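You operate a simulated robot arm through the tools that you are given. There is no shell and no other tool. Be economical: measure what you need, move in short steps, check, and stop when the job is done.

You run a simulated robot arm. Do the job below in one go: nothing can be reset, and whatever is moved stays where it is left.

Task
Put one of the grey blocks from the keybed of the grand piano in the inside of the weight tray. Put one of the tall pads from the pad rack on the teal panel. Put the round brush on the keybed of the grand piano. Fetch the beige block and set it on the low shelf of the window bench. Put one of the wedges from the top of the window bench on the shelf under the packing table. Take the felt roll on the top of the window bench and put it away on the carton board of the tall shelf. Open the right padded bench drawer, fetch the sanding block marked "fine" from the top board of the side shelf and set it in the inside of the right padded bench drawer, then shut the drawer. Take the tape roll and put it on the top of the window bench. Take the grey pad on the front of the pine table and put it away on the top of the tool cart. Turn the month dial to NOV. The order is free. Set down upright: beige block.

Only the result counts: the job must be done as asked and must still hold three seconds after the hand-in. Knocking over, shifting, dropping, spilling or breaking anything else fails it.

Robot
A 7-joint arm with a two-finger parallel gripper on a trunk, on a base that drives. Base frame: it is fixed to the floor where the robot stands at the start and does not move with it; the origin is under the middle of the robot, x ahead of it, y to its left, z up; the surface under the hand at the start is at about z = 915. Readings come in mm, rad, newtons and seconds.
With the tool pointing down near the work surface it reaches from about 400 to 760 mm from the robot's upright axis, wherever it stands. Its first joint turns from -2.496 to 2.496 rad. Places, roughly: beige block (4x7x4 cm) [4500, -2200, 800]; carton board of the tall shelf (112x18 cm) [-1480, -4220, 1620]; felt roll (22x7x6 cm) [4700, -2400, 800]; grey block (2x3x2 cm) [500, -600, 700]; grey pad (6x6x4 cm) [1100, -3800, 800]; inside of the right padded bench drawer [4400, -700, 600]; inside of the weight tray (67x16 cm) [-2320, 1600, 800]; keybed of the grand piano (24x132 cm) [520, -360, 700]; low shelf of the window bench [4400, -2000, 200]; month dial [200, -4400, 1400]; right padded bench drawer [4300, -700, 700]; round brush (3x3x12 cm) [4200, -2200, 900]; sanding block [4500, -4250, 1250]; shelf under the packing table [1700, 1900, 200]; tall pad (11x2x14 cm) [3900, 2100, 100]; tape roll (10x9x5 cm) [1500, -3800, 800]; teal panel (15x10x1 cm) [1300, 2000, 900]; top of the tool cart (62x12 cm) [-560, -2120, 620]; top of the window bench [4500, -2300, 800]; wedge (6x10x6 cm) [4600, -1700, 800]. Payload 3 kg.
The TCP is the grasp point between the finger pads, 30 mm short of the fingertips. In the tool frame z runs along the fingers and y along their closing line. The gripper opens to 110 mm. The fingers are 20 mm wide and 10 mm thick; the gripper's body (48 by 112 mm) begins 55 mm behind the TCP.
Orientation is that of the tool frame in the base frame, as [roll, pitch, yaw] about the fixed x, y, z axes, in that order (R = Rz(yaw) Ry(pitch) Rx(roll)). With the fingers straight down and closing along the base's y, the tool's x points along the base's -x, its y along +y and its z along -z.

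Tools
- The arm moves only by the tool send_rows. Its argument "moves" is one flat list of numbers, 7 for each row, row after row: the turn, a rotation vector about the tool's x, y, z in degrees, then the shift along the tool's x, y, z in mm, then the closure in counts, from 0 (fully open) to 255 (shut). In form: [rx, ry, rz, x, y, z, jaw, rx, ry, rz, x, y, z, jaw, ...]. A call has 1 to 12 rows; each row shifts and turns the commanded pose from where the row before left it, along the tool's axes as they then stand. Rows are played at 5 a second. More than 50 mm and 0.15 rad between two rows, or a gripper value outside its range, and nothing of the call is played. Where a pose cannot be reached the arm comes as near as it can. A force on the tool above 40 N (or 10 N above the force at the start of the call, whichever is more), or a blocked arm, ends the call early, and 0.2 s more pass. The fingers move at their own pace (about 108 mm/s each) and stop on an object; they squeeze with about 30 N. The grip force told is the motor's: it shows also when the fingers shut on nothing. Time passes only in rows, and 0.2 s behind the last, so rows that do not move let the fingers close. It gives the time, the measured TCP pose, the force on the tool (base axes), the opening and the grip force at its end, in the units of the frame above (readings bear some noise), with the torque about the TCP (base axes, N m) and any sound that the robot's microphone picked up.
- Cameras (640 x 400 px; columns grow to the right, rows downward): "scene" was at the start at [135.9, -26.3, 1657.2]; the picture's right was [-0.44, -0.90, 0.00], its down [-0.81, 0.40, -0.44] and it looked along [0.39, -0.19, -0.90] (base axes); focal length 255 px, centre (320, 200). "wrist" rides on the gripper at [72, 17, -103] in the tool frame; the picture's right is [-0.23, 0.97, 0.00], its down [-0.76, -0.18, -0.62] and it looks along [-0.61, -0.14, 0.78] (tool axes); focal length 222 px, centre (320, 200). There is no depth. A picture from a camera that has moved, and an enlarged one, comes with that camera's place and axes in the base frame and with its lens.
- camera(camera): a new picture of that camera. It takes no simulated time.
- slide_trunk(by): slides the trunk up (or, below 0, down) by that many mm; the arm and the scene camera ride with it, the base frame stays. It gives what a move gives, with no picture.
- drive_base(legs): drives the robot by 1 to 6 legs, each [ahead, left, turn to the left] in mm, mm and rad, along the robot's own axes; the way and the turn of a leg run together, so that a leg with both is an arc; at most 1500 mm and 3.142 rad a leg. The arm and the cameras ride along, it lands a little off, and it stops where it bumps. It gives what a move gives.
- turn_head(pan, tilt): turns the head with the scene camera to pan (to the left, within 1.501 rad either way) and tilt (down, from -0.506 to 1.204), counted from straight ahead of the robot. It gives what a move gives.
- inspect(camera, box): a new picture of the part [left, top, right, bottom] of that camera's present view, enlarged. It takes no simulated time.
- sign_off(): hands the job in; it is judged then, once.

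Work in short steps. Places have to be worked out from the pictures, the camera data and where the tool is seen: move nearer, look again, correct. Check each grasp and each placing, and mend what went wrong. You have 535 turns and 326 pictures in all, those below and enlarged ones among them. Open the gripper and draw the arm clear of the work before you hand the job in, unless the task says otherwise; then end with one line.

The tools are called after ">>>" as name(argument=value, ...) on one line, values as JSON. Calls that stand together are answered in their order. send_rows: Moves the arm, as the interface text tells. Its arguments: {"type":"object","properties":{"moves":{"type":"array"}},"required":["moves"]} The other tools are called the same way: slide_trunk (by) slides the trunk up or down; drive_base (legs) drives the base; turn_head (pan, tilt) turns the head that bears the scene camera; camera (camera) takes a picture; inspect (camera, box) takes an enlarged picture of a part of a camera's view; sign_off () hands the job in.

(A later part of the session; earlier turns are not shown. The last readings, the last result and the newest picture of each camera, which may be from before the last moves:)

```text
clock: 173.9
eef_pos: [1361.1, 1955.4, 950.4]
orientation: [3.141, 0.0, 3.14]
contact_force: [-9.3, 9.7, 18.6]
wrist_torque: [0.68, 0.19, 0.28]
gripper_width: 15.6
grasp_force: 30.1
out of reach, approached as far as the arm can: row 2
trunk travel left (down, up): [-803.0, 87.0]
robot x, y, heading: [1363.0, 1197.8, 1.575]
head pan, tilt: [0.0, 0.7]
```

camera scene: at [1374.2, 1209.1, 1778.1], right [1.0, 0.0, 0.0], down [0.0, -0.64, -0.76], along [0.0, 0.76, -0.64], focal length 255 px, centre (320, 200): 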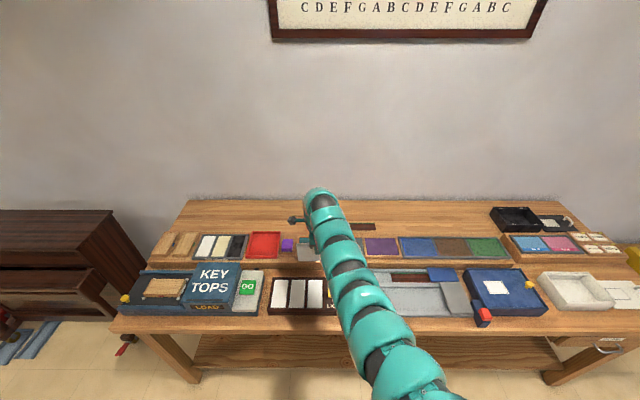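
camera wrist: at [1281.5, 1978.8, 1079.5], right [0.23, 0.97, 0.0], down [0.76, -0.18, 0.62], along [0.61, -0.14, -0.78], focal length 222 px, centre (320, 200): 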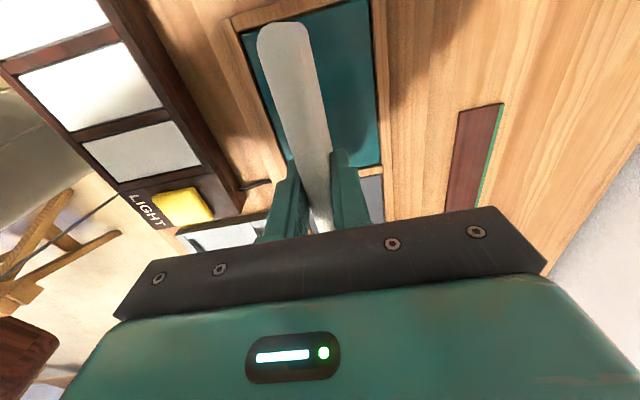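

Contact at 18 N with some lateral load; ease up 1 mm and check before release.

>>> send_rows(moves=[0, 0, 0, 0, 0, -1.0, 255, 0, 0, 0, 0, 0, 0, 255])

>>> camera(camera="wrist")

```text
clock: 174.5
eef_pos: [1360.6, 1957.1, 949.7]
orientation: [-3.139, -0.001, 3.14]
contact_force: [-11.5, 1.5, 7.4]
wrist_torque: [0.12, 0.67, 0.03]
gripper_width: 15.4
grasp_force: 30.2
trunk travel left (down, up): [-803.0, 87.0]
robot x, y, heading: [1362.2, 1193.0, 1.578]
head pan, tilt: [0.0, 0.7]
```

```text
258 pictures are left
camera wrist: at [1287.9, 1974.4, 1052.7], right [0.23, 0.97, 0.0], down [0.76, -0.18, 0.62], along [0.61, -0.14, -0.78], focal length 222 px, centre (320, 200)
```

wrist: 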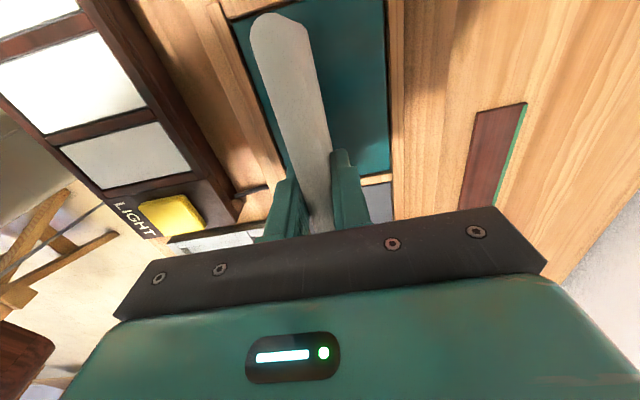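

Open the fingers gradually.

>>> send_rows(moves=[0, 0, 0, 0, 0, 0, 214, 0, 0, 0, 0, 0, 0, 208, 0, 0, 0, 0, 0, 0, 195, 0, 0, 0, 0, 0, 0, 170, 0, 0, 0, 0, 0, 0, 150, 0, 0, 0, 0, 0, 0, 150])

>>> camera(camera="wrist")

>>> inspect(camera="scene", box=[230, 200, 390, 310])

```text
clock: 175.9
eef_pos: [1362.7, 1957.4, 949.5]
orientation: [3.141, -0.001, 3.139]
contact_force: [-0.1, 1.2, -0.9]
wrist_torque: [-0.02, -0.03, 0.03]
gripper_width: 45.4
grasp_force: 0.1
trunk travel left (down, up): [-803.0, 87.0]
robot x, y, heading: [1359.3, 1195.9, 1.574]
head pan, tilt: [0.0, 0.7]
```

```text
257 pictures are left
camera wrist: at [1289.6, 1975.6, 1053.1], right [0.23, 0.97, 0.0], down [0.76, -0.18, 0.62], along [0.61, -0.14, -0.78], focal length 222 px, centre (320, 200)
```

wrist: 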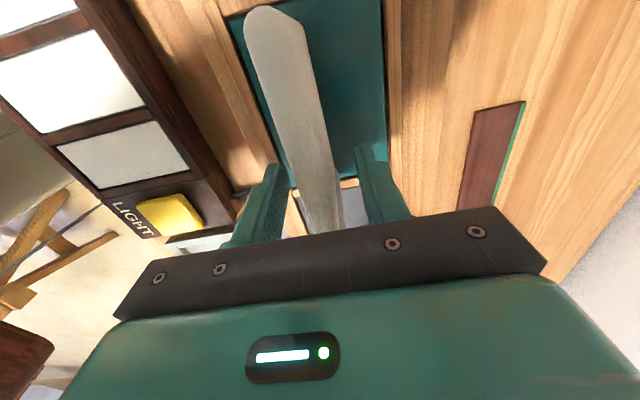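

```text
3.64 times, centred on (310, 255) of scene
camera zoom: at [1362.2, 1361.5, 1691.2], right [1.0, 0.0, 0.0], down [0.0, -0.64, -0.76], along [0.0, 0.76, -0.64], focal length 928 px, centre (356, 0)
```

zoom: 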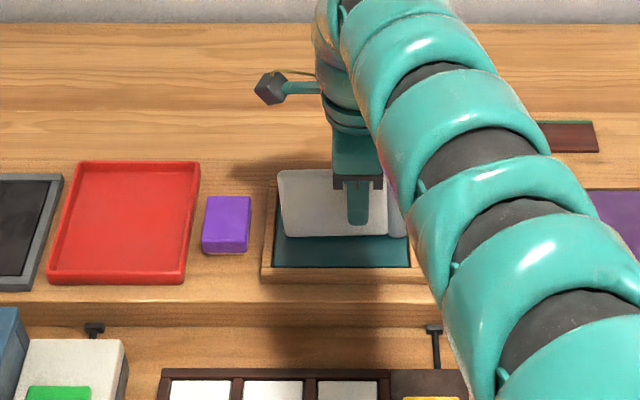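

Pad stands on its own. Raise the trunk, back off and look.

>>> slide_trunk(by=85)

>>> camera(camera="wrist")

>>> drive_base(legs=[[-200, 0, 0]])

>>> inspect(camera="scene", box=[220, 180, 420, 320])

```text
clock: 177.1
eef_pos: [1362.7, 1957.2, 1035.2]
orientation: [3.142, 0.001, 3.14]
contact_force: [-0.5, 0.2, -0.4]
wrist_torque: [-0.01, -0.01, -0.03]
gripper_width: 45.3
grasp_force: 0.0
trunk travel left (down, up): [-888.0, 2.0]
robot x, y, heading: [1360.8, 1195.4, 1.58]
head pan, tilt: [0.0, 0.7]
```

```text
255 pictures are left
camera wrist: at [1289.7, 1975.8, 1137.9], right [0.23, 0.97, 0.0], down [0.76, -0.18, 0.62], along [0.61, -0.14, -0.78], focal length 222 px, centre (320, 200)
```

wrist: 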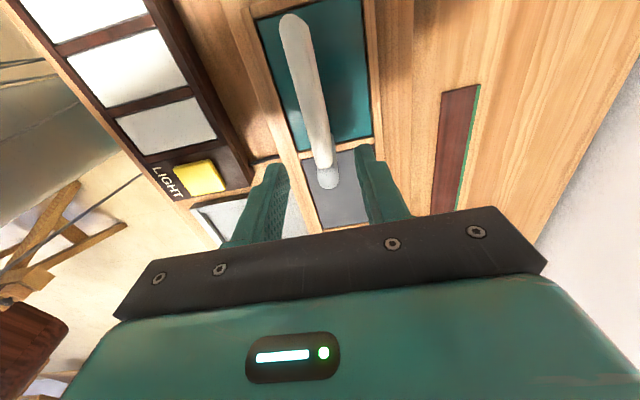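

```text
clock: 178.7
eef_pos: [1363.3, 1756.4, 1035.7]
orientation: [3.14, 0.0, 3.14]
contact_force: [0.5, -0.1, 0.2]
wrist_torque: [0.0, 0.03, -0.02]
gripper_width: 45.5
grasp_force: 0.0
trunk travel left (down, up): [-888.0, 2.0]
robot x, y, heading: [1359.0, 995.7, 1.578]
head pan, tilt: [0.0, 0.7]
```

```text
2.86 times, centred on (320, 250) of scene
camera zoom: at [1362.8, 1159.4, 1776.3], right [1.0, 0.0, 0.0], down [0.0, -0.64, -0.77], along [0.0, 0.77, -0.64], focal length 729 px, centre (320, 57)
```

zoom: 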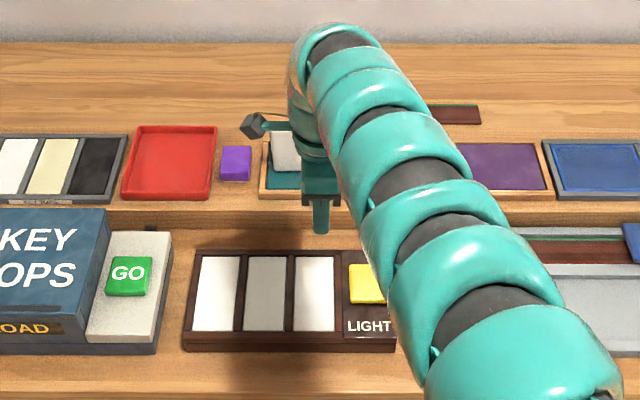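

Tall pad is done (standing at x 1284–1395, y≈1960). Back off, restore the hand's yaw, and head east then south along the benches.

>>> drive_base(legs=[[-140, 0, 0]])

>>> send_rows(moves=[0, 0, -8.2, 0, 0, 0, 150, 0, 0, -8.2, 0, 0, 0, 150, 0, 0, -8.2, 0, 0, 0, 150, 0, 0, -8.2, 0, 0, 0, 150, 0, 0, -8.2, 0, 0, 0, 150, 0, 0, -8.2, 0, 0, 0, 150, 0, 0, -8.2, 0, 0, 0, 150, 0, 0, -8.2, 0, 0, 0, 150, 0, 0, -8.2, 0, 0, 0, 150, 0, 0, -8.2, 0, 0, 0, 150, 0, 0, -8, 0, 0, 0, 150])

>>> drive_base(legs=[[0, 0, -1.57], [1300, 0, 0], [720, 0, 0]])

>>> turn_head(pan=-0.6, tilt=0.6)

>>> camera(camera="scene")

```text
clock: 180.0
eef_pos: [1365.6, 1618.9, 1036.0]
orientation: [3.14, 0.001, 3.135]
contact_force: [0.0, 0.5, 0.2]
wrist_torque: [0.02, -0.02, 0.0]
gripper_width: 45.3
grasp_force: 0.2
trunk travel left (down, up): [-888.0, 2.0]
robot x, y, heading: [1363.7, 861.6, 1.571]
head pan, tilt: [0.0, 0.7]
```

```text
clock: 182.4
eef_pos: [1365.0, 1619.1, 1036.0]
orientation: [3.141, -0.001, -1.574]
contact_force: [0.0, 0.7, -0.1]
wrist_torque: [-0.01, 0.03, -0.02]
gripper_width: 45.1
grasp_force: 0.0
trunk travel left (down, up): [-888.0, 2.0]
robot x, y, heading: [1365.4, 859.3, 1.572]
head pan, tilt: [0.0, 0.7]
```

```text
clock: 196.4
eef_pos: [4167.6, 818.1, 1034.5]
orientation: [-3.141, 0.001, 3.116]
contact_force: [-0.2, 0.4, -0.3]
wrist_torque: [0.01, 0.01, -0.01]
gripper_width: 45.3
grasp_force: 0.0
trunk travel left (down, up): [-888.0, 2.0]
robot x, y, heading: [3404.7, 839.6, -0.02]
head pan, tilt: [0.0, 0.7]
```

```text
clock: 197.4
eef_pos: [4167.8, 818.5, 1034.9]
orientation: [-3.141, -0.001, 3.117]
contact_force: [-0.7, 0.3, -0.2]
wrist_torque: [-0.02, -0.02, 0.01]
gripper_width: 45.2
grasp_force: 0.0
trunk travel left (down, up): [-888.0, 2.0]
robot x, y, heading: [3404.3, 836.8, -0.025]
head pan, tilt: [-0.6, 0.6]
```

```text
253 pictures are left
camera scene: at [3557.1, 784.5, 1784.8], right [-0.58, -0.81, 0.0], down [-0.46, 0.33, -0.82], along [0.67, -0.48, -0.57], focal length 255 px, centre (320, 200)
```

scene: 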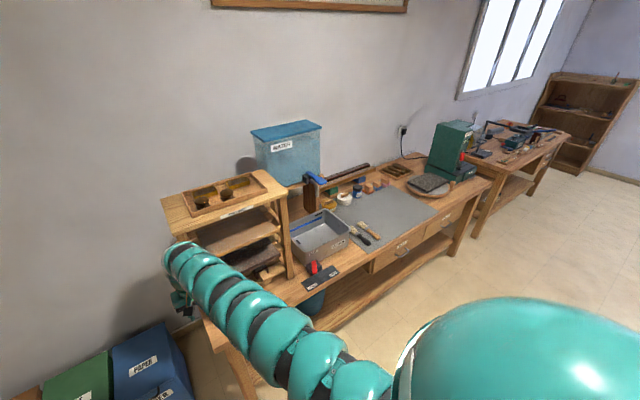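

The right drawer is seen at about (4115,-550..-700). Turn south, drive along x≈3350 and face the bench.

>>> drive_base(legs=[[0, 0, -1.545], [1450, -60, 0], [0, 0, 1.57]])

>>> turn_head(pan=0, tilt=0.7)

>>> camera(camera="scene")

```text
clock: 212.1
eef_pos: [4165.3, -611.6, 1035.2]
orientation: [-3.14, 0.001, -3.128]
contact_force: [0.5, -0.1, -0.6]
wrist_torque: [-0.01, -0.01, 0.0]
gripper_width: 45.4
grasp_force: 0.1
trunk travel left (down, up): [-888.0, 2.0]
robot x, y, heading: [3397.9, -627.4, 0.021]
head pan, tilt: [-0.6, 0.6]
```

```text
clock: 213.1
eef_pos: [4164.7, -611.5, 1034.7]
orientation: [-3.142, 0.001, -3.128]
contact_force: [0.1, -0.1, -0.3]
wrist_torque: [-0.01, -0.01, 0.01]
gripper_width: 45.5
grasp_force: 0.0
trunk travel left (down, up): [-888.0, 2.0]
robot x, y, heading: [3403.1, -625.1, 0.024]
head pan, tilt: [0.0, 0.7]
```

```text
252 pictures are left
camera scene: at [3567.8, -619.4, 1776.2], right [0.02, -1.0, 0.0], down [-0.64, -0.01, -0.76], along [0.76, 0.01, -0.64], focal length 255 px, centre (320, 200)
```

scene: 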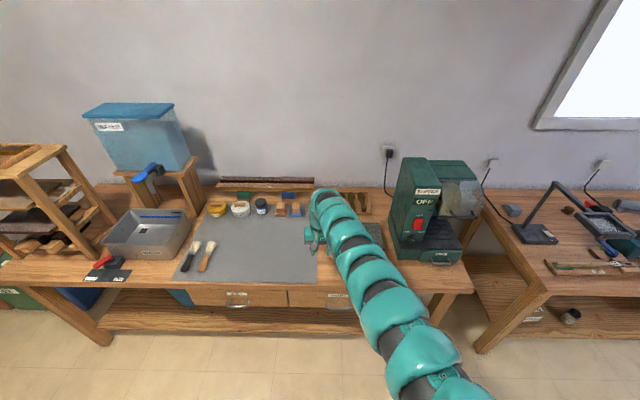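

The right drawer's handle is near (4150,-703,700). Back off 250, turn the hand horizontal, lower the trunk and look at the handle.

>>> drive_base(legs=[[-260, -75, -0.022]])

>>> slide_trunk(by=-250)

>>> send_rows(moves=[0, -8.2, 0, 0, 0, 0, 100, 0, -8.2, 0, 0, 0, 0, 100, 0, -8.2, 0, 0, 0, 0, 100, 0, -8.2, 0, 0, 0, 0, 100, 0, -8.2, 0, 0, 0, 0, 100, 0, -8.2, 0, 0, 0, 0, 100, 0, -8.2, 0, 0, 0, 0, 100, 0, -8.2, 0, 0, 0, 0, 100, 0, -8.2, 0, 0, 0, 0, 100, 0, -8.2, 0, 0, 0, 0, 100, 0, -8, 0, 0, 0, 0, 100])

>>> turn_head(pan=0, tilt=0.55)

>>> camera(camera="scene")

>>> camera(camera="wrist")

```text
clock: 215.0
eef_pos: [3904.5, -708.1, 1035.5]
orientation: [-3.141, 0.002, 3.132]
contact_force: [0.0, -0.5, 0.7]
wrist_torque: [0.04, 0.0, -0.01]
gripper_width: 45.4
grasp_force: 0.1
trunk travel left (down, up): [-888.0, 2.0]
robot x, y, heading: [3143.1, -703.3, -0.002]
head pan, tilt: [0.0, 0.7]
```

```text
clock: 217.6
eef_pos: [3904.2, -706.9, 785.8]
orientation: [3.141, 0.002, 3.133]
contact_force: [0.7, -0.7, 0.1]
wrist_torque: [-0.01, 0.01, 0.01]
gripper_width: 45.3
grasp_force: 0.0
trunk travel left (down, up): [-638.0, 252.0]
robot x, y, heading: [3142.0, -700.9, -0.01]
head pan, tilt: [0.0, 0.7]
```

```text
clock: 220.0
eef_pos: [3914.7, -703.6, 779.8]
orientation: [0.33, 1.567, 0.319]
contact_force: [-0.1, -0.3, -0.8]
wrist_torque: [0.0, -0.02, 0.0]
gripper_width: 66.4
grasp_force: 0.0
out of reach, approached as far as the arm can: row 6, 7
trunk travel left (down, up): [-638.0, 252.0]
robot x, y, heading: [3142.0, -701.1, -0.004]
head pan, tilt: [0.0, 0.7]
```

```text
clock: 220.7
eef_pos: [3914.8, -704.5, 779.0]
orientation: [1.128, 1.57, 1.116]
contact_force: [0.0, 0.2, 0.4]
wrist_torque: [0.03, 0.0, 0.01]
gripper_width: 66.7
grasp_force: 0.0
trunk travel left (down, up): [-638.0, 252.0]
robot x, y, heading: [3145.3, -701.4, -0.005]
head pan, tilt: [0.0, 0.55]
```

```text
251 pictures are left
camera scene: at [3312.7, -701.0, 1539.3], right [0.0, -1.0, 0.0], down [-0.52, 0.0, -0.85], along [0.85, 0.0, -0.52], focal length 255 px, centre (320, 200)
```

scene: 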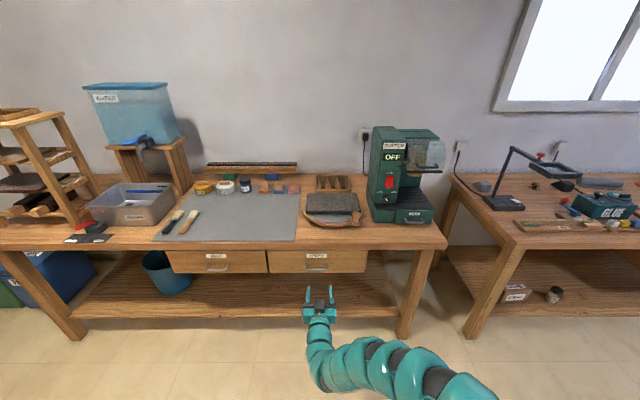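

```text
250 pictures are left
camera wrist: at [3811.1, -684.8, 706.5], right [0.01, 0.97, 0.23], down [-0.63, -0.17, 0.76], along [0.78, -0.15, 0.61], focal length 222 px, centre (320, 200)
```

wrist: 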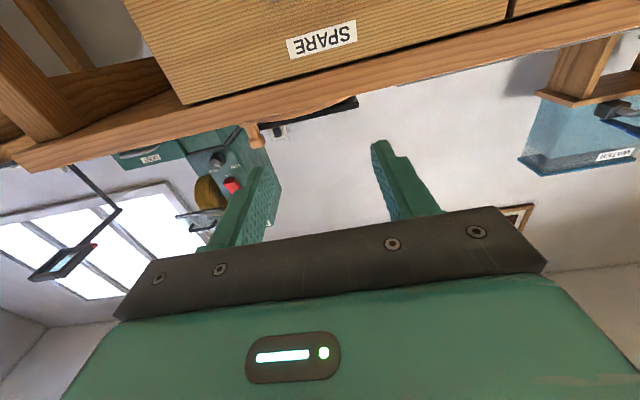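

>>> inspect(camera="scene", box=[260, 230, 390, 310])

```text
4.92 times, centred on (325, 270) of scene
camera zoom: at [3312.7, -701.0, 1539.3], right [0.0, -1.0, 0.0], down [-0.52, 0.0, -0.85], along [0.85, 0.0, -0.52], focal length 1257 px, centre (295, -145)
```

zoom: 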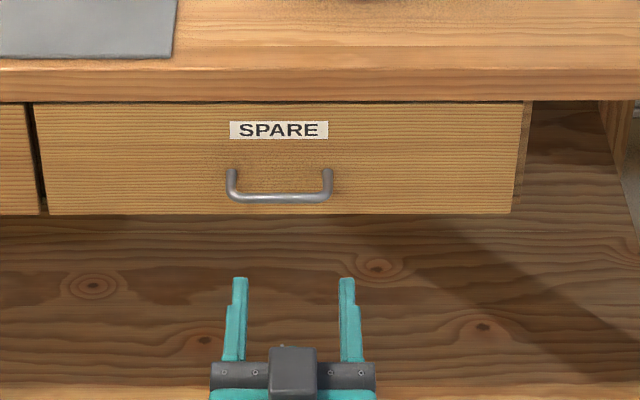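

Handle: U-bar at x≈4134, z≈670, y −643…−733 (drawer face x≈4161). Rotate the hand 90° about its axis so the fingers close vertically.

>>> send_rows(moves=[0, 0, 8.2, 0, 0, 0, 116, 0, 0, 8.2, 0, 0, 0, 116, 0, 0, 8.2, 0, 0, 0, 116, 0, 0, 8.2, 0, 0, 0, 116, 0, 0, 8.2, 0, 0, 0, 116, 0, 0, 8.2, 0, 0, 0, 116, 0, 0, 8.2, 0, 0, 0, 116, 0, 0, 8.2, 0, 0, 0, 116, 0, 0, 8.2, 0, 0, 0, 116, 0, 0, 8.2, 0, 0, 0, 116, 0, 0, 8, 0, 0, 0, 116])

>>> slide_trunk(by=-109)

>>> camera(camera="wrist")

>>> camera(camera="scene")

```text
clock: 223.1
eef_pos: [3948.8, -645.8, 849.7]
orientation: [1.608, 0.146, 1.537]
contact_force: [0.4, 0.0, -0.4]
wrist_torque: [-0.01, 0.0, 0.02]
gripper_width: 59.8
grasp_force: 0.1
out of reach, approached as far as the arm can: row 4, 5, 6, 7, 8
trunk travel left (down, up): [-638.0, 252.0]
robot x, y, heading: [3142.9, -702.8, -0.004]
head pan, tilt: [0.0, 0.55]
```

```text
clock: 224.5
eef_pos: [3947.5, -645.1, 739.6]
orientation: [1.611, 0.149, 1.538]
contact_force: [-0.3, 0.3, 0.9]
wrist_torque: [0.0, 0.01, -0.01]
gripper_width: 60.1
grasp_force: 0.0
trunk travel left (down, up): [-529.0, 361.0]
robot x, y, heading: [3142.2, -702.8, -0.01]
head pan, tilt: [0.0, 0.55]
```

```text
248 pictures are left
camera wrist: at [3847.7, -566.6, 749.1], right [0.04, -0.08, 1.0], down [-0.65, -0.76, -0.04], along [0.76, -0.65, -0.08], focal length 222 px, centre (320, 200)
```

wrist: 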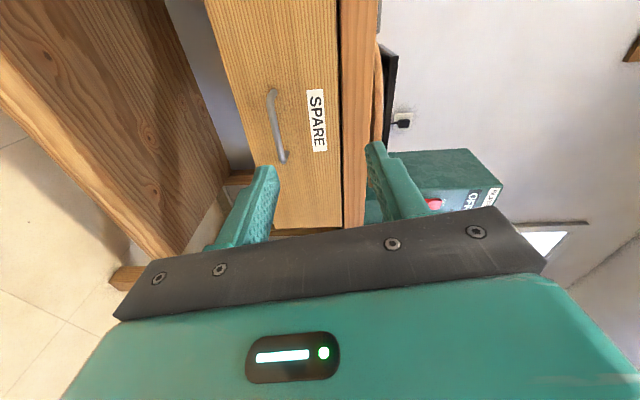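

```text
247 pictures are left
camera scene: at [3312.5, -701.0, 1430.4], right [0.0, -1.0, 0.0], down [-0.52, 0.0, -0.85], along [0.85, 0.0, -0.52], focal length 255 px, centre (320, 200)
```

scene: 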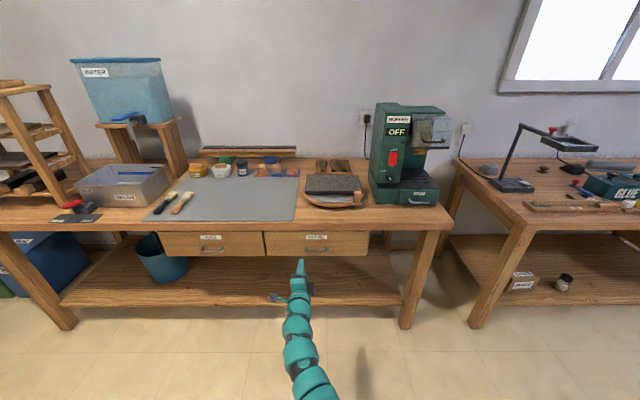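

The rotation was nearly completed but drifted in position. Finish the last 8.5° and straighten the pointing direction.

>>> send_rows(moves=[0, 0, 8.4, 0, 0, 0, 116, -2.1, 2.0, 0, 0, 0, 0, 116, 0, 0, 0, 0, 0, 0, 116])

>>> camera(camera="wrist")

```text
clock: 225.3
eef_pos: [3950.9, -638.4, 770.0]
orientation: [1.574, 0.001, 1.565]
contact_force: [0.3, -0.7, -0.3]
wrist_torque: [-0.04, -0.01, 0.01]
gripper_width: 60.2
grasp_force: 0.0
out of reach, approached as far as the arm can: row 1
trunk travel left (down, up): [-529.0, 361.0]
robot x, y, heading: [3143.9, -696.6, -0.007]
head pan, tilt: [0.0, 0.55]
```

```text
246 pictures are left
camera wrist: at [3847.8, -564.8, 786.5], right [0.0, -0.23, 0.97], down [-0.63, -0.76, -0.18], along [0.78, -0.61, -0.14], focal length 222 px, centre (320, 200)
```

wrist: 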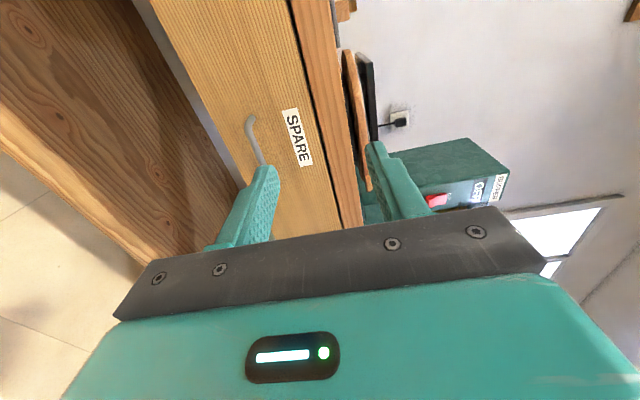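

Orientation is right; the handle end triangulates to (4134,-642,677). Lower to z≈676, shift to y≈-690, then look again before driving in.

>>> slide_trunk(by=-94)

>>> send_rows(moves=[0, 0, 0, -26, 0, 0, 116, 0, 0, 0, -26, 0, 0, 116, 0, 0, 0, 0, 0, 0, 116])

>>> drive_base(legs=[[90, 0, 0.005]])

>>> camera(camera="wrist")

>>> inspect(camera="scene", box=[250, 220, 390, 320])

```text
clock: 226.6
eef_pos: [3950.6, -638.9, 676.2]
orientation: [1.571, 0.0, 1.567]
contact_force: [0.5, 0.5, -0.6]
wrist_torque: [-0.01, 0.02, 0.0]
gripper_width: 59.6
grasp_force: 0.1
trunk travel left (down, up): [-435.0, 455.0]
robot x, y, heading: [3142.1, -704.2, -0.006]
head pan, tilt: [0.0, 0.55]
```

```text
clock: 227.4
eef_pos: [3951.5, -689.3, 677.0]
orientation: [1.573, 0.001, 1.567]
contact_force: [-0.1, -0.1, -0.2]
wrist_torque: [-0.01, 0.01, -0.01]
gripper_width: 60.0
grasp_force: 0.0
trunk travel left (down, up): [-435.0, 455.0]
robot x, y, heading: [3139.2, -699.2, -0.007]
head pan, tilt: [0.0, 0.55]
```

```text
clock: 228.5
eef_pos: [4041.2, -687.2, 676.3]
orientation: [1.573, -0.001, 1.575]
contact_force: [0.4, 0.2, -1.1]
wrist_torque: [0.02, 0.01, -0.02]
gripper_width: 59.5
grasp_force: 0.1
trunk travel left (down, up): [-435.0, 455.0]
robot x, y, heading: [3230.5, -701.2, -0.001]
head pan, tilt: [0.0, 0.55]
```

```text
245 pictures are left
camera wrist: at [3938.4, -613.3, 692.3], right [0.0, -0.23, 0.97], down [-0.62, -0.76, -0.18], along [0.78, -0.61, -0.14], focal length 222 px, centre (320, 200)
```

wrist: 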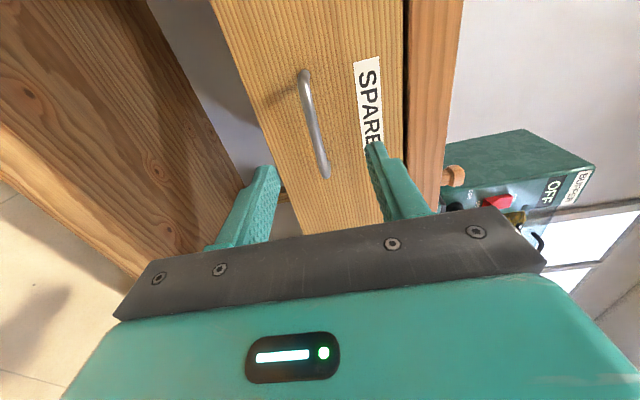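

```text
4.00 times, centred on (320, 270) of scene
camera zoom: at [3403.5, -700.4, 1336.3], right [0.0, -1.0, 0.0], down [-0.52, 0.0, -0.85], along [0.85, 0.0, -0.52], focal length 1021 px, centre (320, -80)
```

zoom: 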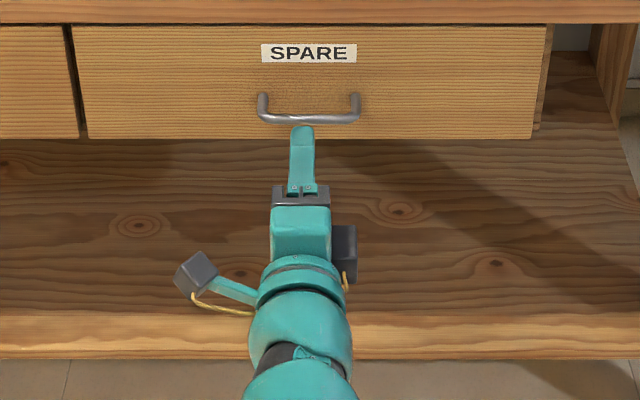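

Bar is at z≈671. Lower 5 mm, drive in 80 mm and close.

>>> send_rows(moves=[0, 0, 0, 0, -5, 0, 116, 0, 0, 0, 0, 0, 0, 116])

>>> drive_base(legs=[[80, 0, 0]])

>>> send_rows(moves=[0, 0, 0, 0, 0, 0, 255, 0, 0, 0, 0, 0, 0, 255, 0, 0, 0, 0, 0, 0, 255, 0, 0, 0, 0, 0, 0, 255])

>>> camera(camera="wrist")

```text
clock: 229.1
eef_pos: [4041.2, -686.5, 671.0]
orientation: [1.573, 0.0, 1.572]
contact_force: [0.0, 0.6, -0.1]
wrist_torque: [0.02, 0.0, 0.01]
gripper_width: 60.0
grasp_force: 0.0
trunk travel left (down, up): [-435.0, 455.0]
robot x, y, heading: [3231.2, -700.9, -0.002]
head pan, tilt: [0.0, 0.55]
```

```text
clock: 230.2
eef_pos: [4121.6, -687.4, 670.8]
orientation: [1.575, -0.001, 1.571]
contact_force: [-0.2, 1.2, 0.2]
wrist_torque: [0.0, 0.0, 0.01]
gripper_width: 59.9
grasp_force: 0.2
trunk travel left (down, up): [-435.0, 455.0]
robot x, y, heading: [3310.9, -699.2, 0.001]
head pan, tilt: [0.0, 0.55]
```

```text
clock: 231.2
eef_pos: [4121.1, -686.9, 670.3]
orientation: [1.573, 0.0, 1.572]
contact_force: [-1.6, 0.5, -3.3]
wrist_torque: [0.02, 0.05, 0.3]
gripper_width: 9.7
grasp_force: 45.5
trunk travel left (down, up): [-435.0, 455.0]
robot x, y, heading: [3311.4, -704.2, -0.002]
head pan, tilt: [0.0, 0.55]
```

```text
243 pictures are left
camera wrist: at [4017.3, -613.5, 687.4], right [0.0, -0.23, 0.97], down [-0.62, -0.76, -0.18], along [0.78, -0.61, -0.14], focal length 222 px, centre (320, 200)
```

wrist: 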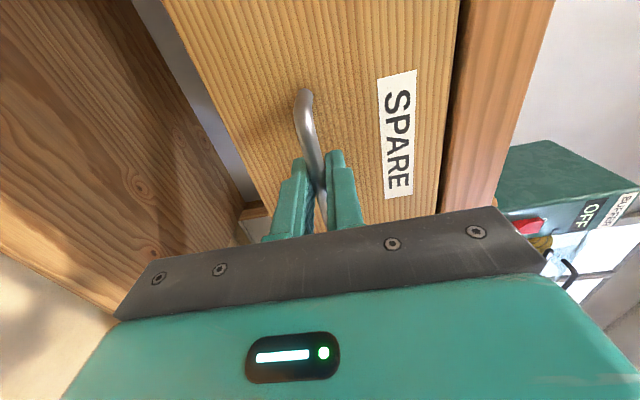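

The handle is gripped (9.7 mm). Pull the drawer by driving back 220 mm.

>>> drive_base(legs=[[-220, 0, 0]])

>>> camera(camera="scene")

>>> camera(camera="wrist")

```text
clock: 232.8
eef_pos: [3904.7, -685.7, 671.6]
orientation: [1.576, 0.001, 1.572]
contact_force: [-1.0, 24.2, -6.6]
wrist_torque: [0.11, 0.1, 1.01]
gripper_width: 9.8
grasp_force: 45.0
trunk travel left (down, up): [-435.0, 455.0]
robot x, y, heading: [3095.9, -698.6, -0.005]
head pan, tilt: [0.0, 0.55]
```

```text
242 pictures are left
camera scene: at [3266.3, -698.5, 1336.2], right [0.0, -1.0, 0.0], down [-0.52, 0.0, -0.85], along [0.85, 0.0, -0.52], focal length 255 px, centre (320, 200)
```

scene: 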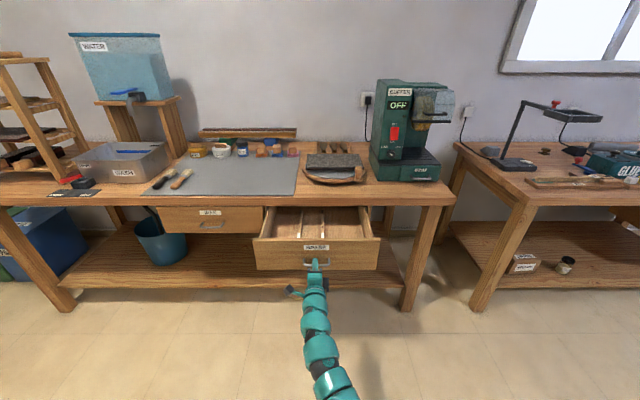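

```text
241 pictures are left
camera wrist: at [3800.2, -613.2, 687.3], right [0.0, -0.23, 0.97], down [-0.62, -0.76, -0.17], along [0.78, -0.61, -0.14], focal length 222 px, centre (320, 200)
```

wrist: 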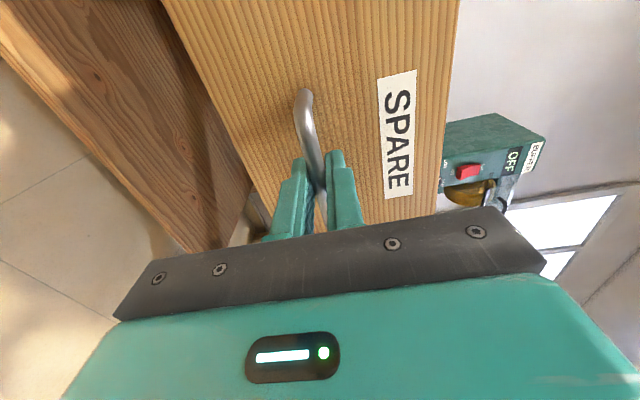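

Drawer is open ~215 mm. Release, back off a bit and check the interior.

>>> send_rows(moves=[0, 0, 0, 0, 0, 0, 180, 0, 0, 0, 0, 0, 0, 116, 0, 0, 0, 0, 0, 0, 116])

>>> drive_base(legs=[[-100, 0, 0]])

>>> inspect(camera="scene", box=[230, 180, 410, 290])

>>> turn_head(pan=-1.0, tilt=0.35)

>>> camera(camera="scene")

```text
clock: 233.7
eef_pos: [3903.7, -687.0, 672.2]
orientation: [1.573, 0.0, 1.572]
contact_force: [-0.4, 0.9, -0.4]
wrist_torque: [-0.02, -0.02, 0.02]
gripper_width: 60.1
grasp_force: 0.1
trunk travel left (down, up): [-435.0, 455.0]
robot x, y, heading: [3094.4, -695.9, -0.005]
head pan, tilt: [0.0, 0.55]
```

```text
clock: 234.8
eef_pos: [3801.5, -685.1, 671.7]
orientation: [1.573, -0.001, 1.575]
contact_force: [-0.3, 0.8, 0.9]
wrist_torque: [0.05, 0.03, -0.02]
gripper_width: 60.3
grasp_force: 0.1
trunk travel left (down, up): [-435.0, 455.0]
robot x, y, heading: [2995.4, -702.0, -0.002]
head pan, tilt: [0.0, 0.55]
```

```text
3.56 times, centred on (320, 235) of scene
camera zoom: at [3163.4, -699.8, 1336.4], right [0.0, -1.0, 0.0], down [-0.52, 0.0, -0.85], along [0.85, 0.0, -0.52], focal length 908 px, centre (320, 76)
```

zoom: 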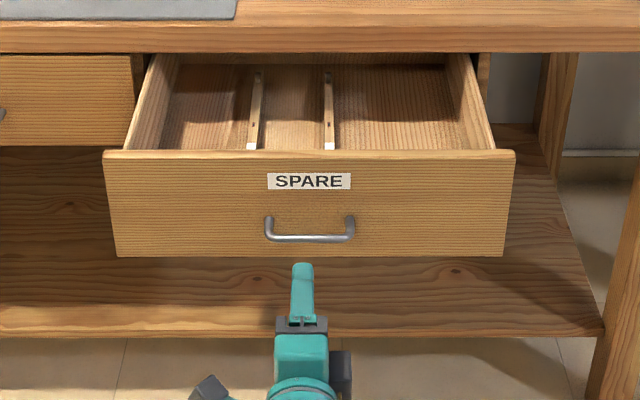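

```text
clock: 236.1
eef_pos: [3802.0, -686.6, 670.7]
orientation: [1.576, -0.001, 1.575]
contact_force: [-0.4, 0.2, 0.0]
wrist_torque: [-0.02, 0.02, -0.01]
gripper_width: 59.9
grasp_force: 0.0
trunk travel left (down, up): [-435.0, 455.0]
robot x, y, heading: [2990.7, -697.7, 0.002]
head pan, tilt: [-1.0, 0.351]
```

```text
239 pictures are left
camera scene: at [3124.0, -778.1, 1354.6], right [-0.84, -0.54, 0.0], down [-0.19, 0.29, -0.94], along [0.51, -0.79, -0.34], focal length 255 px, centre (320, 200)
```

scene: 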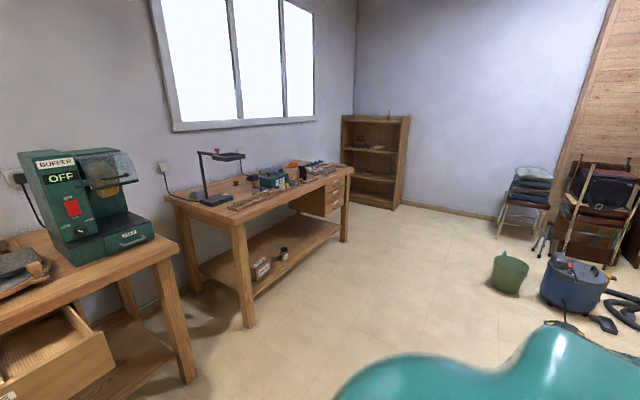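

Interior has two long sticks but a wide free right section. Now restore the hand to pointing down and head for the side shelf at (4500,-4250).

>>> slide_trunk(by=300)

>>> send_rows(moves=[0, 0, -8.2, 0, 0, 0, 116, 0, 0, -8.2, 0, 0, 0, 116, 0, 0, -8.2, 0, 0, 0, 116, 0, 0, -8.2, 0, 0, 0, 116, 0, 0, -8.2, 0, 0, 0, 116, 0, 0, -8.2, 0, 0, 0, 116, 0, 0, -8.2, 0, 0, 0, 116, 0, 0, -8.2, 0, 0, 0, 116, 0, 0, -8.2, 0, 0, 0, 116, 0, 0, -8.2, 0, 0, 0, 116, 0, 0, -8, 0, 0, 0, 116])

>>> send_rows(moves=[0, 8.2, 0, 0, 0, 0, 0, 0, 8.2, 0, 0, 0, 0, 0, 0, 8.2, 0, 0, 0, 0, 0, 0, 8.2, 0, 0, 0, 0, 0, 0, 8.2, 0, 0, 0, 0, 0, 0, 8.2, 0, 0, 0, 0, 0, 0, 8.2, 0, 0, 0, 0, 0, 0, 8.2, 0, 0, 0, 0, 0, 0, 8.2, 0, 0, 0, 0, 0, 0, 8.2, 0, 0, 0, 0, 0, 0, 8, 0, 0, 0, 0, 0])

>>> drive_base(legs=[[450, 0, -1.57]])

```text
clock: 239.1
eef_pos: [3802.4, -685.9, 972.0]
orientation: [1.573, 0.0, 1.577]
contact_force: [0.4, -0.5, 0.5]
wrist_torque: [0.01, 0.01, 0.0]
gripper_width: 60.2
grasp_force: 0.2
trunk travel left (down, up): [-735.0, 155.0]
robot x, y, heading: [2990.6, -698.7, 0.002]
head pan, tilt: [-1.0, 0.351]
```

```text
clock: 241.5
eef_pos: [3801.3, -686.7, 970.0]
orientation: [-2.337, 1.568, -2.333]
contact_force: [0.0, 0.2, 0.1]
wrist_torque: [-0.03, 0.04, 0.01]
gripper_width: 60.0
grasp_force: 0.1
trunk travel left (down, up): [-735.0, 155.0]
robot x, y, heading: [2996.3, -703.6, -0.002]
head pan, tilt: [-1.0, 0.351]
```

```text
clock: 243.9
eef_pos: [3771.9, -681.6, 986.0]
orientation: [-3.138, 0.001, 3.141]
contact_force: [-0.1, -0.3, -0.2]
wrist_torque: [-0.01, 0.01, 0.0]
gripper_width: 109.9
grasp_force: 0.1
out of reach, approached as far as the arm can: row 11
trunk travel left (down, up): [-735.0, 155.0]
robot x, y, heading: [2993.7, -699.9, -0.001]
head pan, tilt: [-1.0, 0.351]
```

```text
clock: 248.2
eef_pos: [3251.3, -1763.2, 985.7]
orientation: [-3.141, 0.004, 1.534]
contact_force: [-0.3, -0.9, -0.1]
wrist_torque: [0.0, 0.02, 0.01]
gripper_width: 110.4
grasp_force: 0.0
trunk travel left (down, up): [-735.0, 155.0]
robot x, y, heading: [3265.5, -987.1, -1.617]
head pan, tilt: [-1.0, 0.351]
cut short: leg 1
```

At (3265,-987) heading south. Drive on to about y=-3300, then raise the hand above shelf height.

>>> drive_base(legs=[[0, 0, 0.046], [1300, 100, 0], [900, 0, 0]])

>>> slide_trunk(by=155)

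>>> send_rows(moves=[0, 0, 0, 0, 0, -50, 0, 0, 0, 0, 0, 0, -50, 0, 0, 0, 0, 0, 0, -50, 0, 0, 0, 0, 0, 0, -50, 0, 0, 0, 0, 0, 0, -50, 0, 0, 0, 0, 0, 0, -50, 0])

>>> turn_head(pan=0.8, tilt=0.3)

>>> camera(camera="scene")

```text
clock: 259.3
eef_pos: [3343.3, -3933.3, 985.7]
orientation: [3.141, 0.006, 1.555]
contact_force: [0.4, -0.6, -0.4]
wrist_torque: [0.0, 0.0, 0.01]
gripper_width: 110.1
grasp_force: 0.1
trunk travel left (down, up): [-735.0, 155.0]
robot x, y, heading: [3340.2, -3155.4, -1.59]
head pan, tilt: [-1.0, 0.351]
```

```text
clock: 261.1
eef_pos: [3343.3, -3932.6, 1140.8]
orientation: [-3.141, 0.005, 1.556]
contact_force: [-1.1, -0.4, -0.2]
wrist_torque: [0.0, 0.01, 0.01]
gripper_width: 109.8
grasp_force: 0.0
trunk travel left (down, up): [-890.0, 0.0]
robot x, y, heading: [3337.6, -3156.7, -1.594]
head pan, tilt: [-1.0, 0.351]
```

```text
clock: 262.5
eef_pos: [3340.6, -3912.6, 1389.5]
orientation: [-3.138, 0.008, 1.555]
contact_force: [0.7, 0.9, 0.8]
wrist_torque: [-0.01, 0.0, 0.01]
gripper_width: 110.4
grasp_force: 0.1
out of reach, approached as far as the arm can: row 4, 5, 6
trunk travel left (down, up): [-890.0, 0.0]
robot x, y, heading: [3341.8, -3154.0, -1.591]
head pan, tilt: [-1.0, 0.351]
```

```text
clock: 264.3
eef_pos: [3337.6, -3913.2, 1387.6]
orientation: [3.141, 0.007, 1.556]
contact_force: [-0.2, -1.3, -0.9]
wrist_torque: [0.01, 0.01, -0.02]
gripper_width: 109.9
grasp_force: 0.1
trunk travel left (down, up): [-890.0, 0.0]
robot x, y, heading: [3338.7, -3154.4, -1.592]
head pan, tilt: [0.799, 0.3]
```

```text
238 pictures are left
camera scene: at [3403.9, -3299.9, 1814.3], right [-0.71, -0.7, 0.0], down [-0.21, 0.21, -0.96], along [0.67, -0.68, -0.3], focal length 255 px, centre (320, 200)
```

scene: 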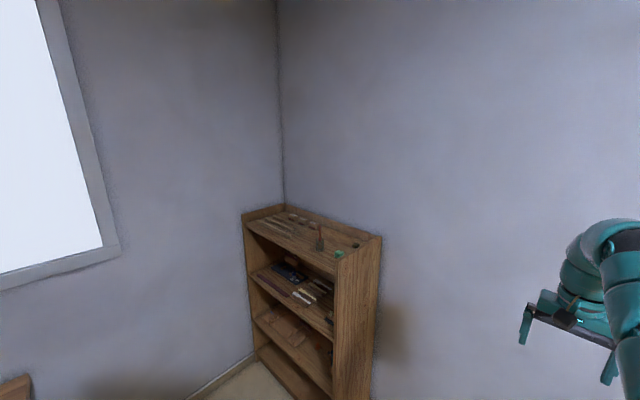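

>>> inspect(camera="scene", box=[230, 190, 400, 290])

>>> drive_base(legs=[[120, 800, 0.02]])

>>> turn_head(pan=0.4, tilt=0.5)

>>> camera(camera="scene")

```text
3.76 times, centred on (315, 240) of scene
camera zoom: at [3403.9, -3299.9, 1814.3], right [-0.71, -0.7, 0.0], down [-0.21, 0.21, -0.96], along [0.67, -0.68, -0.3], focal length 961 px, centre (339, 49)
```

zoom: 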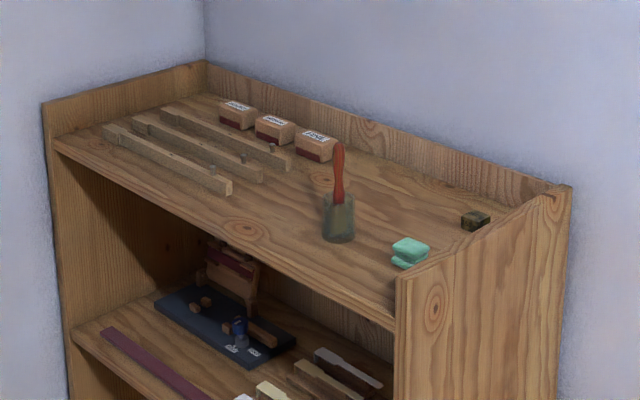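

```text
clock: 268.7
eef_pos: [4145.8, -4047.1, 1387.4]
orientation: [-3.141, 0.006, 1.564]
contact_force: [0.2, 0.0, 0.0]
wrist_torque: [-0.04, 0.04, 0.01]
gripper_width: 109.8
grasp_force: 0.1
trunk travel left (down, up): [-890.0, 0.0]
robot x, y, heading: [4141.3, -3288.4, -1.585]
head pan, tilt: [0.799, 0.3]
```

```text
clock: 269.5
eef_pos: [4145.9, -4048.9, 1388.2]
orientation: [-3.141, 0.007, 1.565]
contact_force: [0.5, 0.7, 0.6]
wrist_torque: [0.01, 0.02, 0.0]
gripper_width: 109.9
grasp_force: 0.1
trunk travel left (down, up): [-890.0, 0.0]
robot x, y, heading: [4141.0, -3287.0, -1.582]
head pan, tilt: [0.4, 0.499]
```

```text
236 pictures are left
camera scene: at [4174.4, -3452.0, 1796.0], right [-0.93, -0.38, 0.0], down [-0.18, 0.44, -0.88], along [0.33, -0.81, -0.48], focal length 255 px, centre (320, 200)
```

scene: 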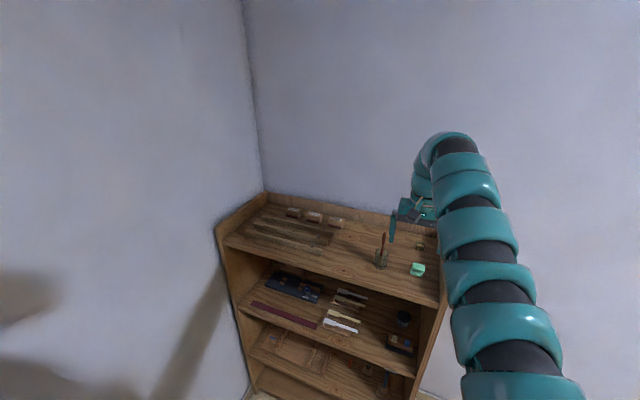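

Three labelled sanding blocks are at the back of the top board. Zoom to read labels.

>>> inspect(camera="scene", box=[260, 195, 370, 255])

>>> inspect(camera="scene", box=[270, 200, 320, 230])

```text
5.82 times, centred on (315, 225) of scene
camera zoom: at [4174.4, -3452.0, 1796.0], right [-0.93, -0.38, 0.0], down [-0.18, 0.44, -0.88], along [0.33, -0.81, -0.48], focal length 1485 px, centre (349, 54)
```

zoom: 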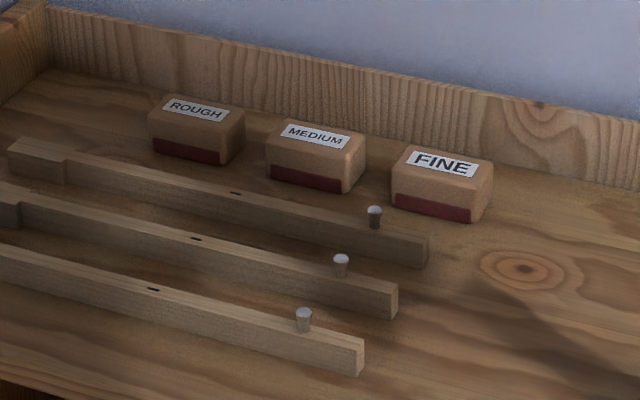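

```text
12.80 times, centred on (295, 215) of scene
camera zoom: at [4174.4, -3452.0, 1796.0], right [-0.93, -0.38, 0.0], down [-0.18, 0.44, -0.88], along [0.33, -0.81, -0.48], focal length 3267 px, centre (640, 8)
```

zoom: 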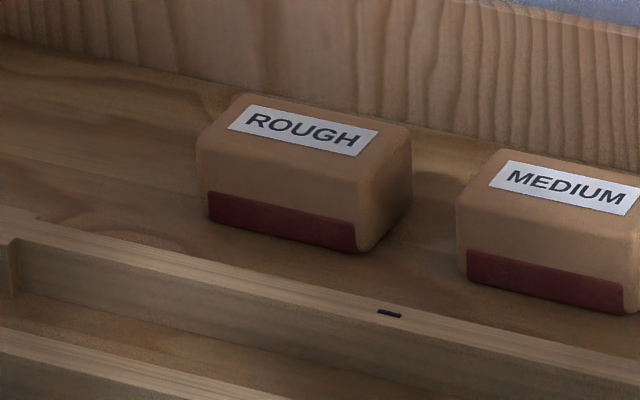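

Triangulating both views, FINE (rightmost) is near (4460,-4325) with top z≈1180. Move closer: 290 ahead and 315 left with the hand high, then use the wrist camera.

>>> drive_base(legs=[[290, 315, 0.01]])

>>> camera(camera="wrist")

>>> turn_head(pan=0.0, tilt=0.75)

>>> camera(camera="scene")

```text
clock: 272.1
eef_pos: [4461.0, -4340.0, 1387.7]
orientation: [3.142, 0.007, 1.571]
contact_force: [0.5, -0.6, -0.5]
wrist_torque: [0.02, 0.01, 0.01]
gripper_width: 110.1
grasp_force: 0.0
trunk travel left (down, up): [-890.0, 0.0]
robot x, y, heading: [4450.1, -3580.2, -1.577]
head pan, tilt: [0.4, 0.499]
```

```text
233 pictures are left
camera wrist: at [4477.5, -4266.0, 1489.9], right [0.97, -0.23, 0.0], down [-0.18, -0.76, 0.63], along [-0.14, -0.61, -0.78], focal length 222 px, centre (320, 200)
```

wrist: 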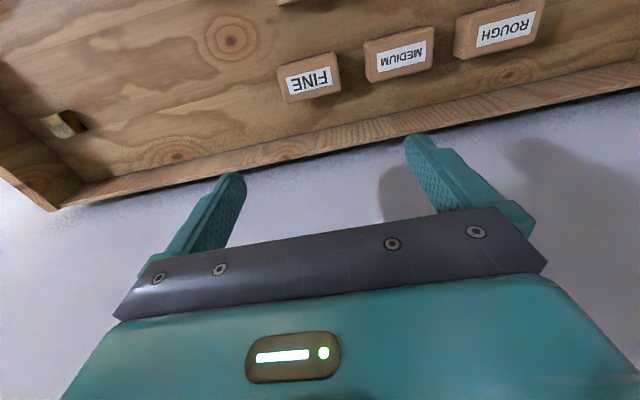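

```text
clock: 273.0
eef_pos: [4461.1, -4339.2, 1388.4]
orientation: [3.141, 0.006, 1.569]
contact_force: [-0.5, 0.9, 0.2]
wrist_torque: [-0.02, 0.01, -0.01]
gripper_width: 109.9
grasp_force: 0.1
trunk travel left (down, up): [-890.0, 0.0]
robot x, y, heading: [4450.2, -3582.7, -1.575]
head pan, tilt: [0.0, 0.75]
```

```text
232 pictures are left
camera scene: at [4450.1, -3742.1, 1774.0], right [-1.0, 0.01, 0.0], down [0.0, 0.68, -0.73], along [0.0, -0.73, -0.68], focal length 255 px, centre (320, 200)
```

scene: 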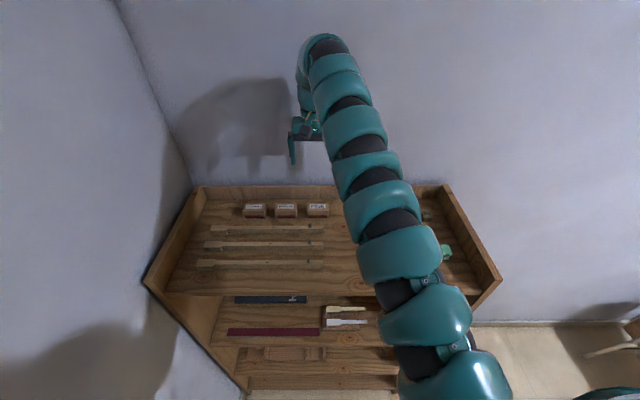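

FINE triangulates to (4457,-4312), top z≈1200. Centre over it and rotate the hand 90° so the fingers close along y.

>>> send_rows(moves=[0, 0, 8.2, 28, -4, 0, 60, 0, 0, 8.2, 0, 0, 0, 60, 0, 0, 8.2, 0, 0, 0, 60, 0, 0, 8.2, 0, 0, 0, 60, 0, 0, 8.2, 0, 0, 0, 60, 0, 0, 8.2, 0, 0, 0, 60, 0, 0, 8.2, 0, 0, 0, 60, 0, 0, 8.2, 0, 0, 0, 60, 0, 0, 8.2, 0, 0, 0, 60, 0, 0, 8.2, 0, 0, 0, 60, 0, 0, 8, 0, 0, 0, 60])

>>> camera(camera="wrist")

```text
clock: 275.4
eef_pos: [4458.3, -4317.3, 1378.1]
orientation: [3.129, 0.001, -0.003]
contact_force: [0.2, 0.0, -0.6]
wrist_torque: [-0.01, -0.05, 0.01]
gripper_width: 84.1
grasp_force: 0.1
out of reach, approached as far as the arm can: row 1
trunk travel left (down, up): [-890.0, 0.0]
robot x, y, heading: [4454.3, -3581.5, -1.573]
head pan, tilt: [0.0, 0.75]
```

```text
231 pictures are left
camera wrist: at [4529.7, -4331.9, 1480.7], right [-0.23, -0.97, 0.01], down [-0.76, 0.19, 0.62], along [-0.61, 0.14, -0.78], focal length 222 px, centre (320, 200)
```

wrist: 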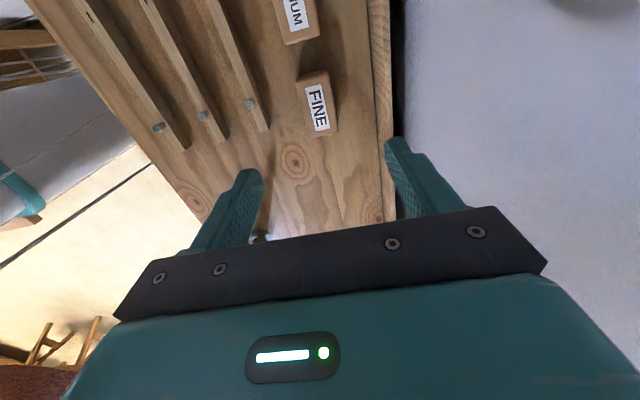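

Well centred over FINE. Straighten the tilt and lower 140 mm with the trunk.

>>> send_rows(moves=[0.7, 0, 0, 0, 0, 0, 60])

>>> slide_trunk(by=-140)

>>> camera(camera="wrist")

```text
clock: 275.8
eef_pos: [4457.4, -4317.7, 1374.8]
orientation: [-3.139, 0.0, -0.002]
contact_force: [0.9, -0.1, 0.3]
wrist_torque: [0.0, 0.01, 0.01]
gripper_width: 84.3
grasp_force: 0.1
out of reach, approached as far as the arm can: row 1
trunk travel left (down, up): [-890.0, 0.0]
robot x, y, heading: [4453.8, -3579.9, -1.577]
head pan, tilt: [0.0, 0.75]
```

```text
clock: 277.5
eef_pos: [4458.5, -4316.8, 1236.0]
orientation: [-3.14, 0.0, -0.001]
contact_force: [-0.4, 0.0, 0.2]
wrist_torque: [-0.02, -0.01, 0.03]
gripper_width: 84.3
grasp_force: 0.1
trunk travel left (down, up): [-750.0, 140.0]
robot x, y, heading: [4452.3, -3581.3, -1.574]
head pan, tilt: [0.0, 0.75]
```

```text
230 pictures are left
camera wrist: at [4530.0, -4333.8, 1338.2], right [-0.23, -0.97, 0.0], down [-0.76, 0.18, 0.62], along [-0.61, 0.14, -0.78], focal length 222 px, centre (320, 200)
```

wrist: 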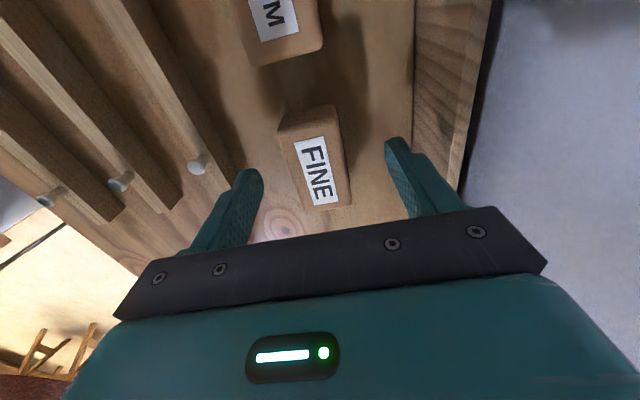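

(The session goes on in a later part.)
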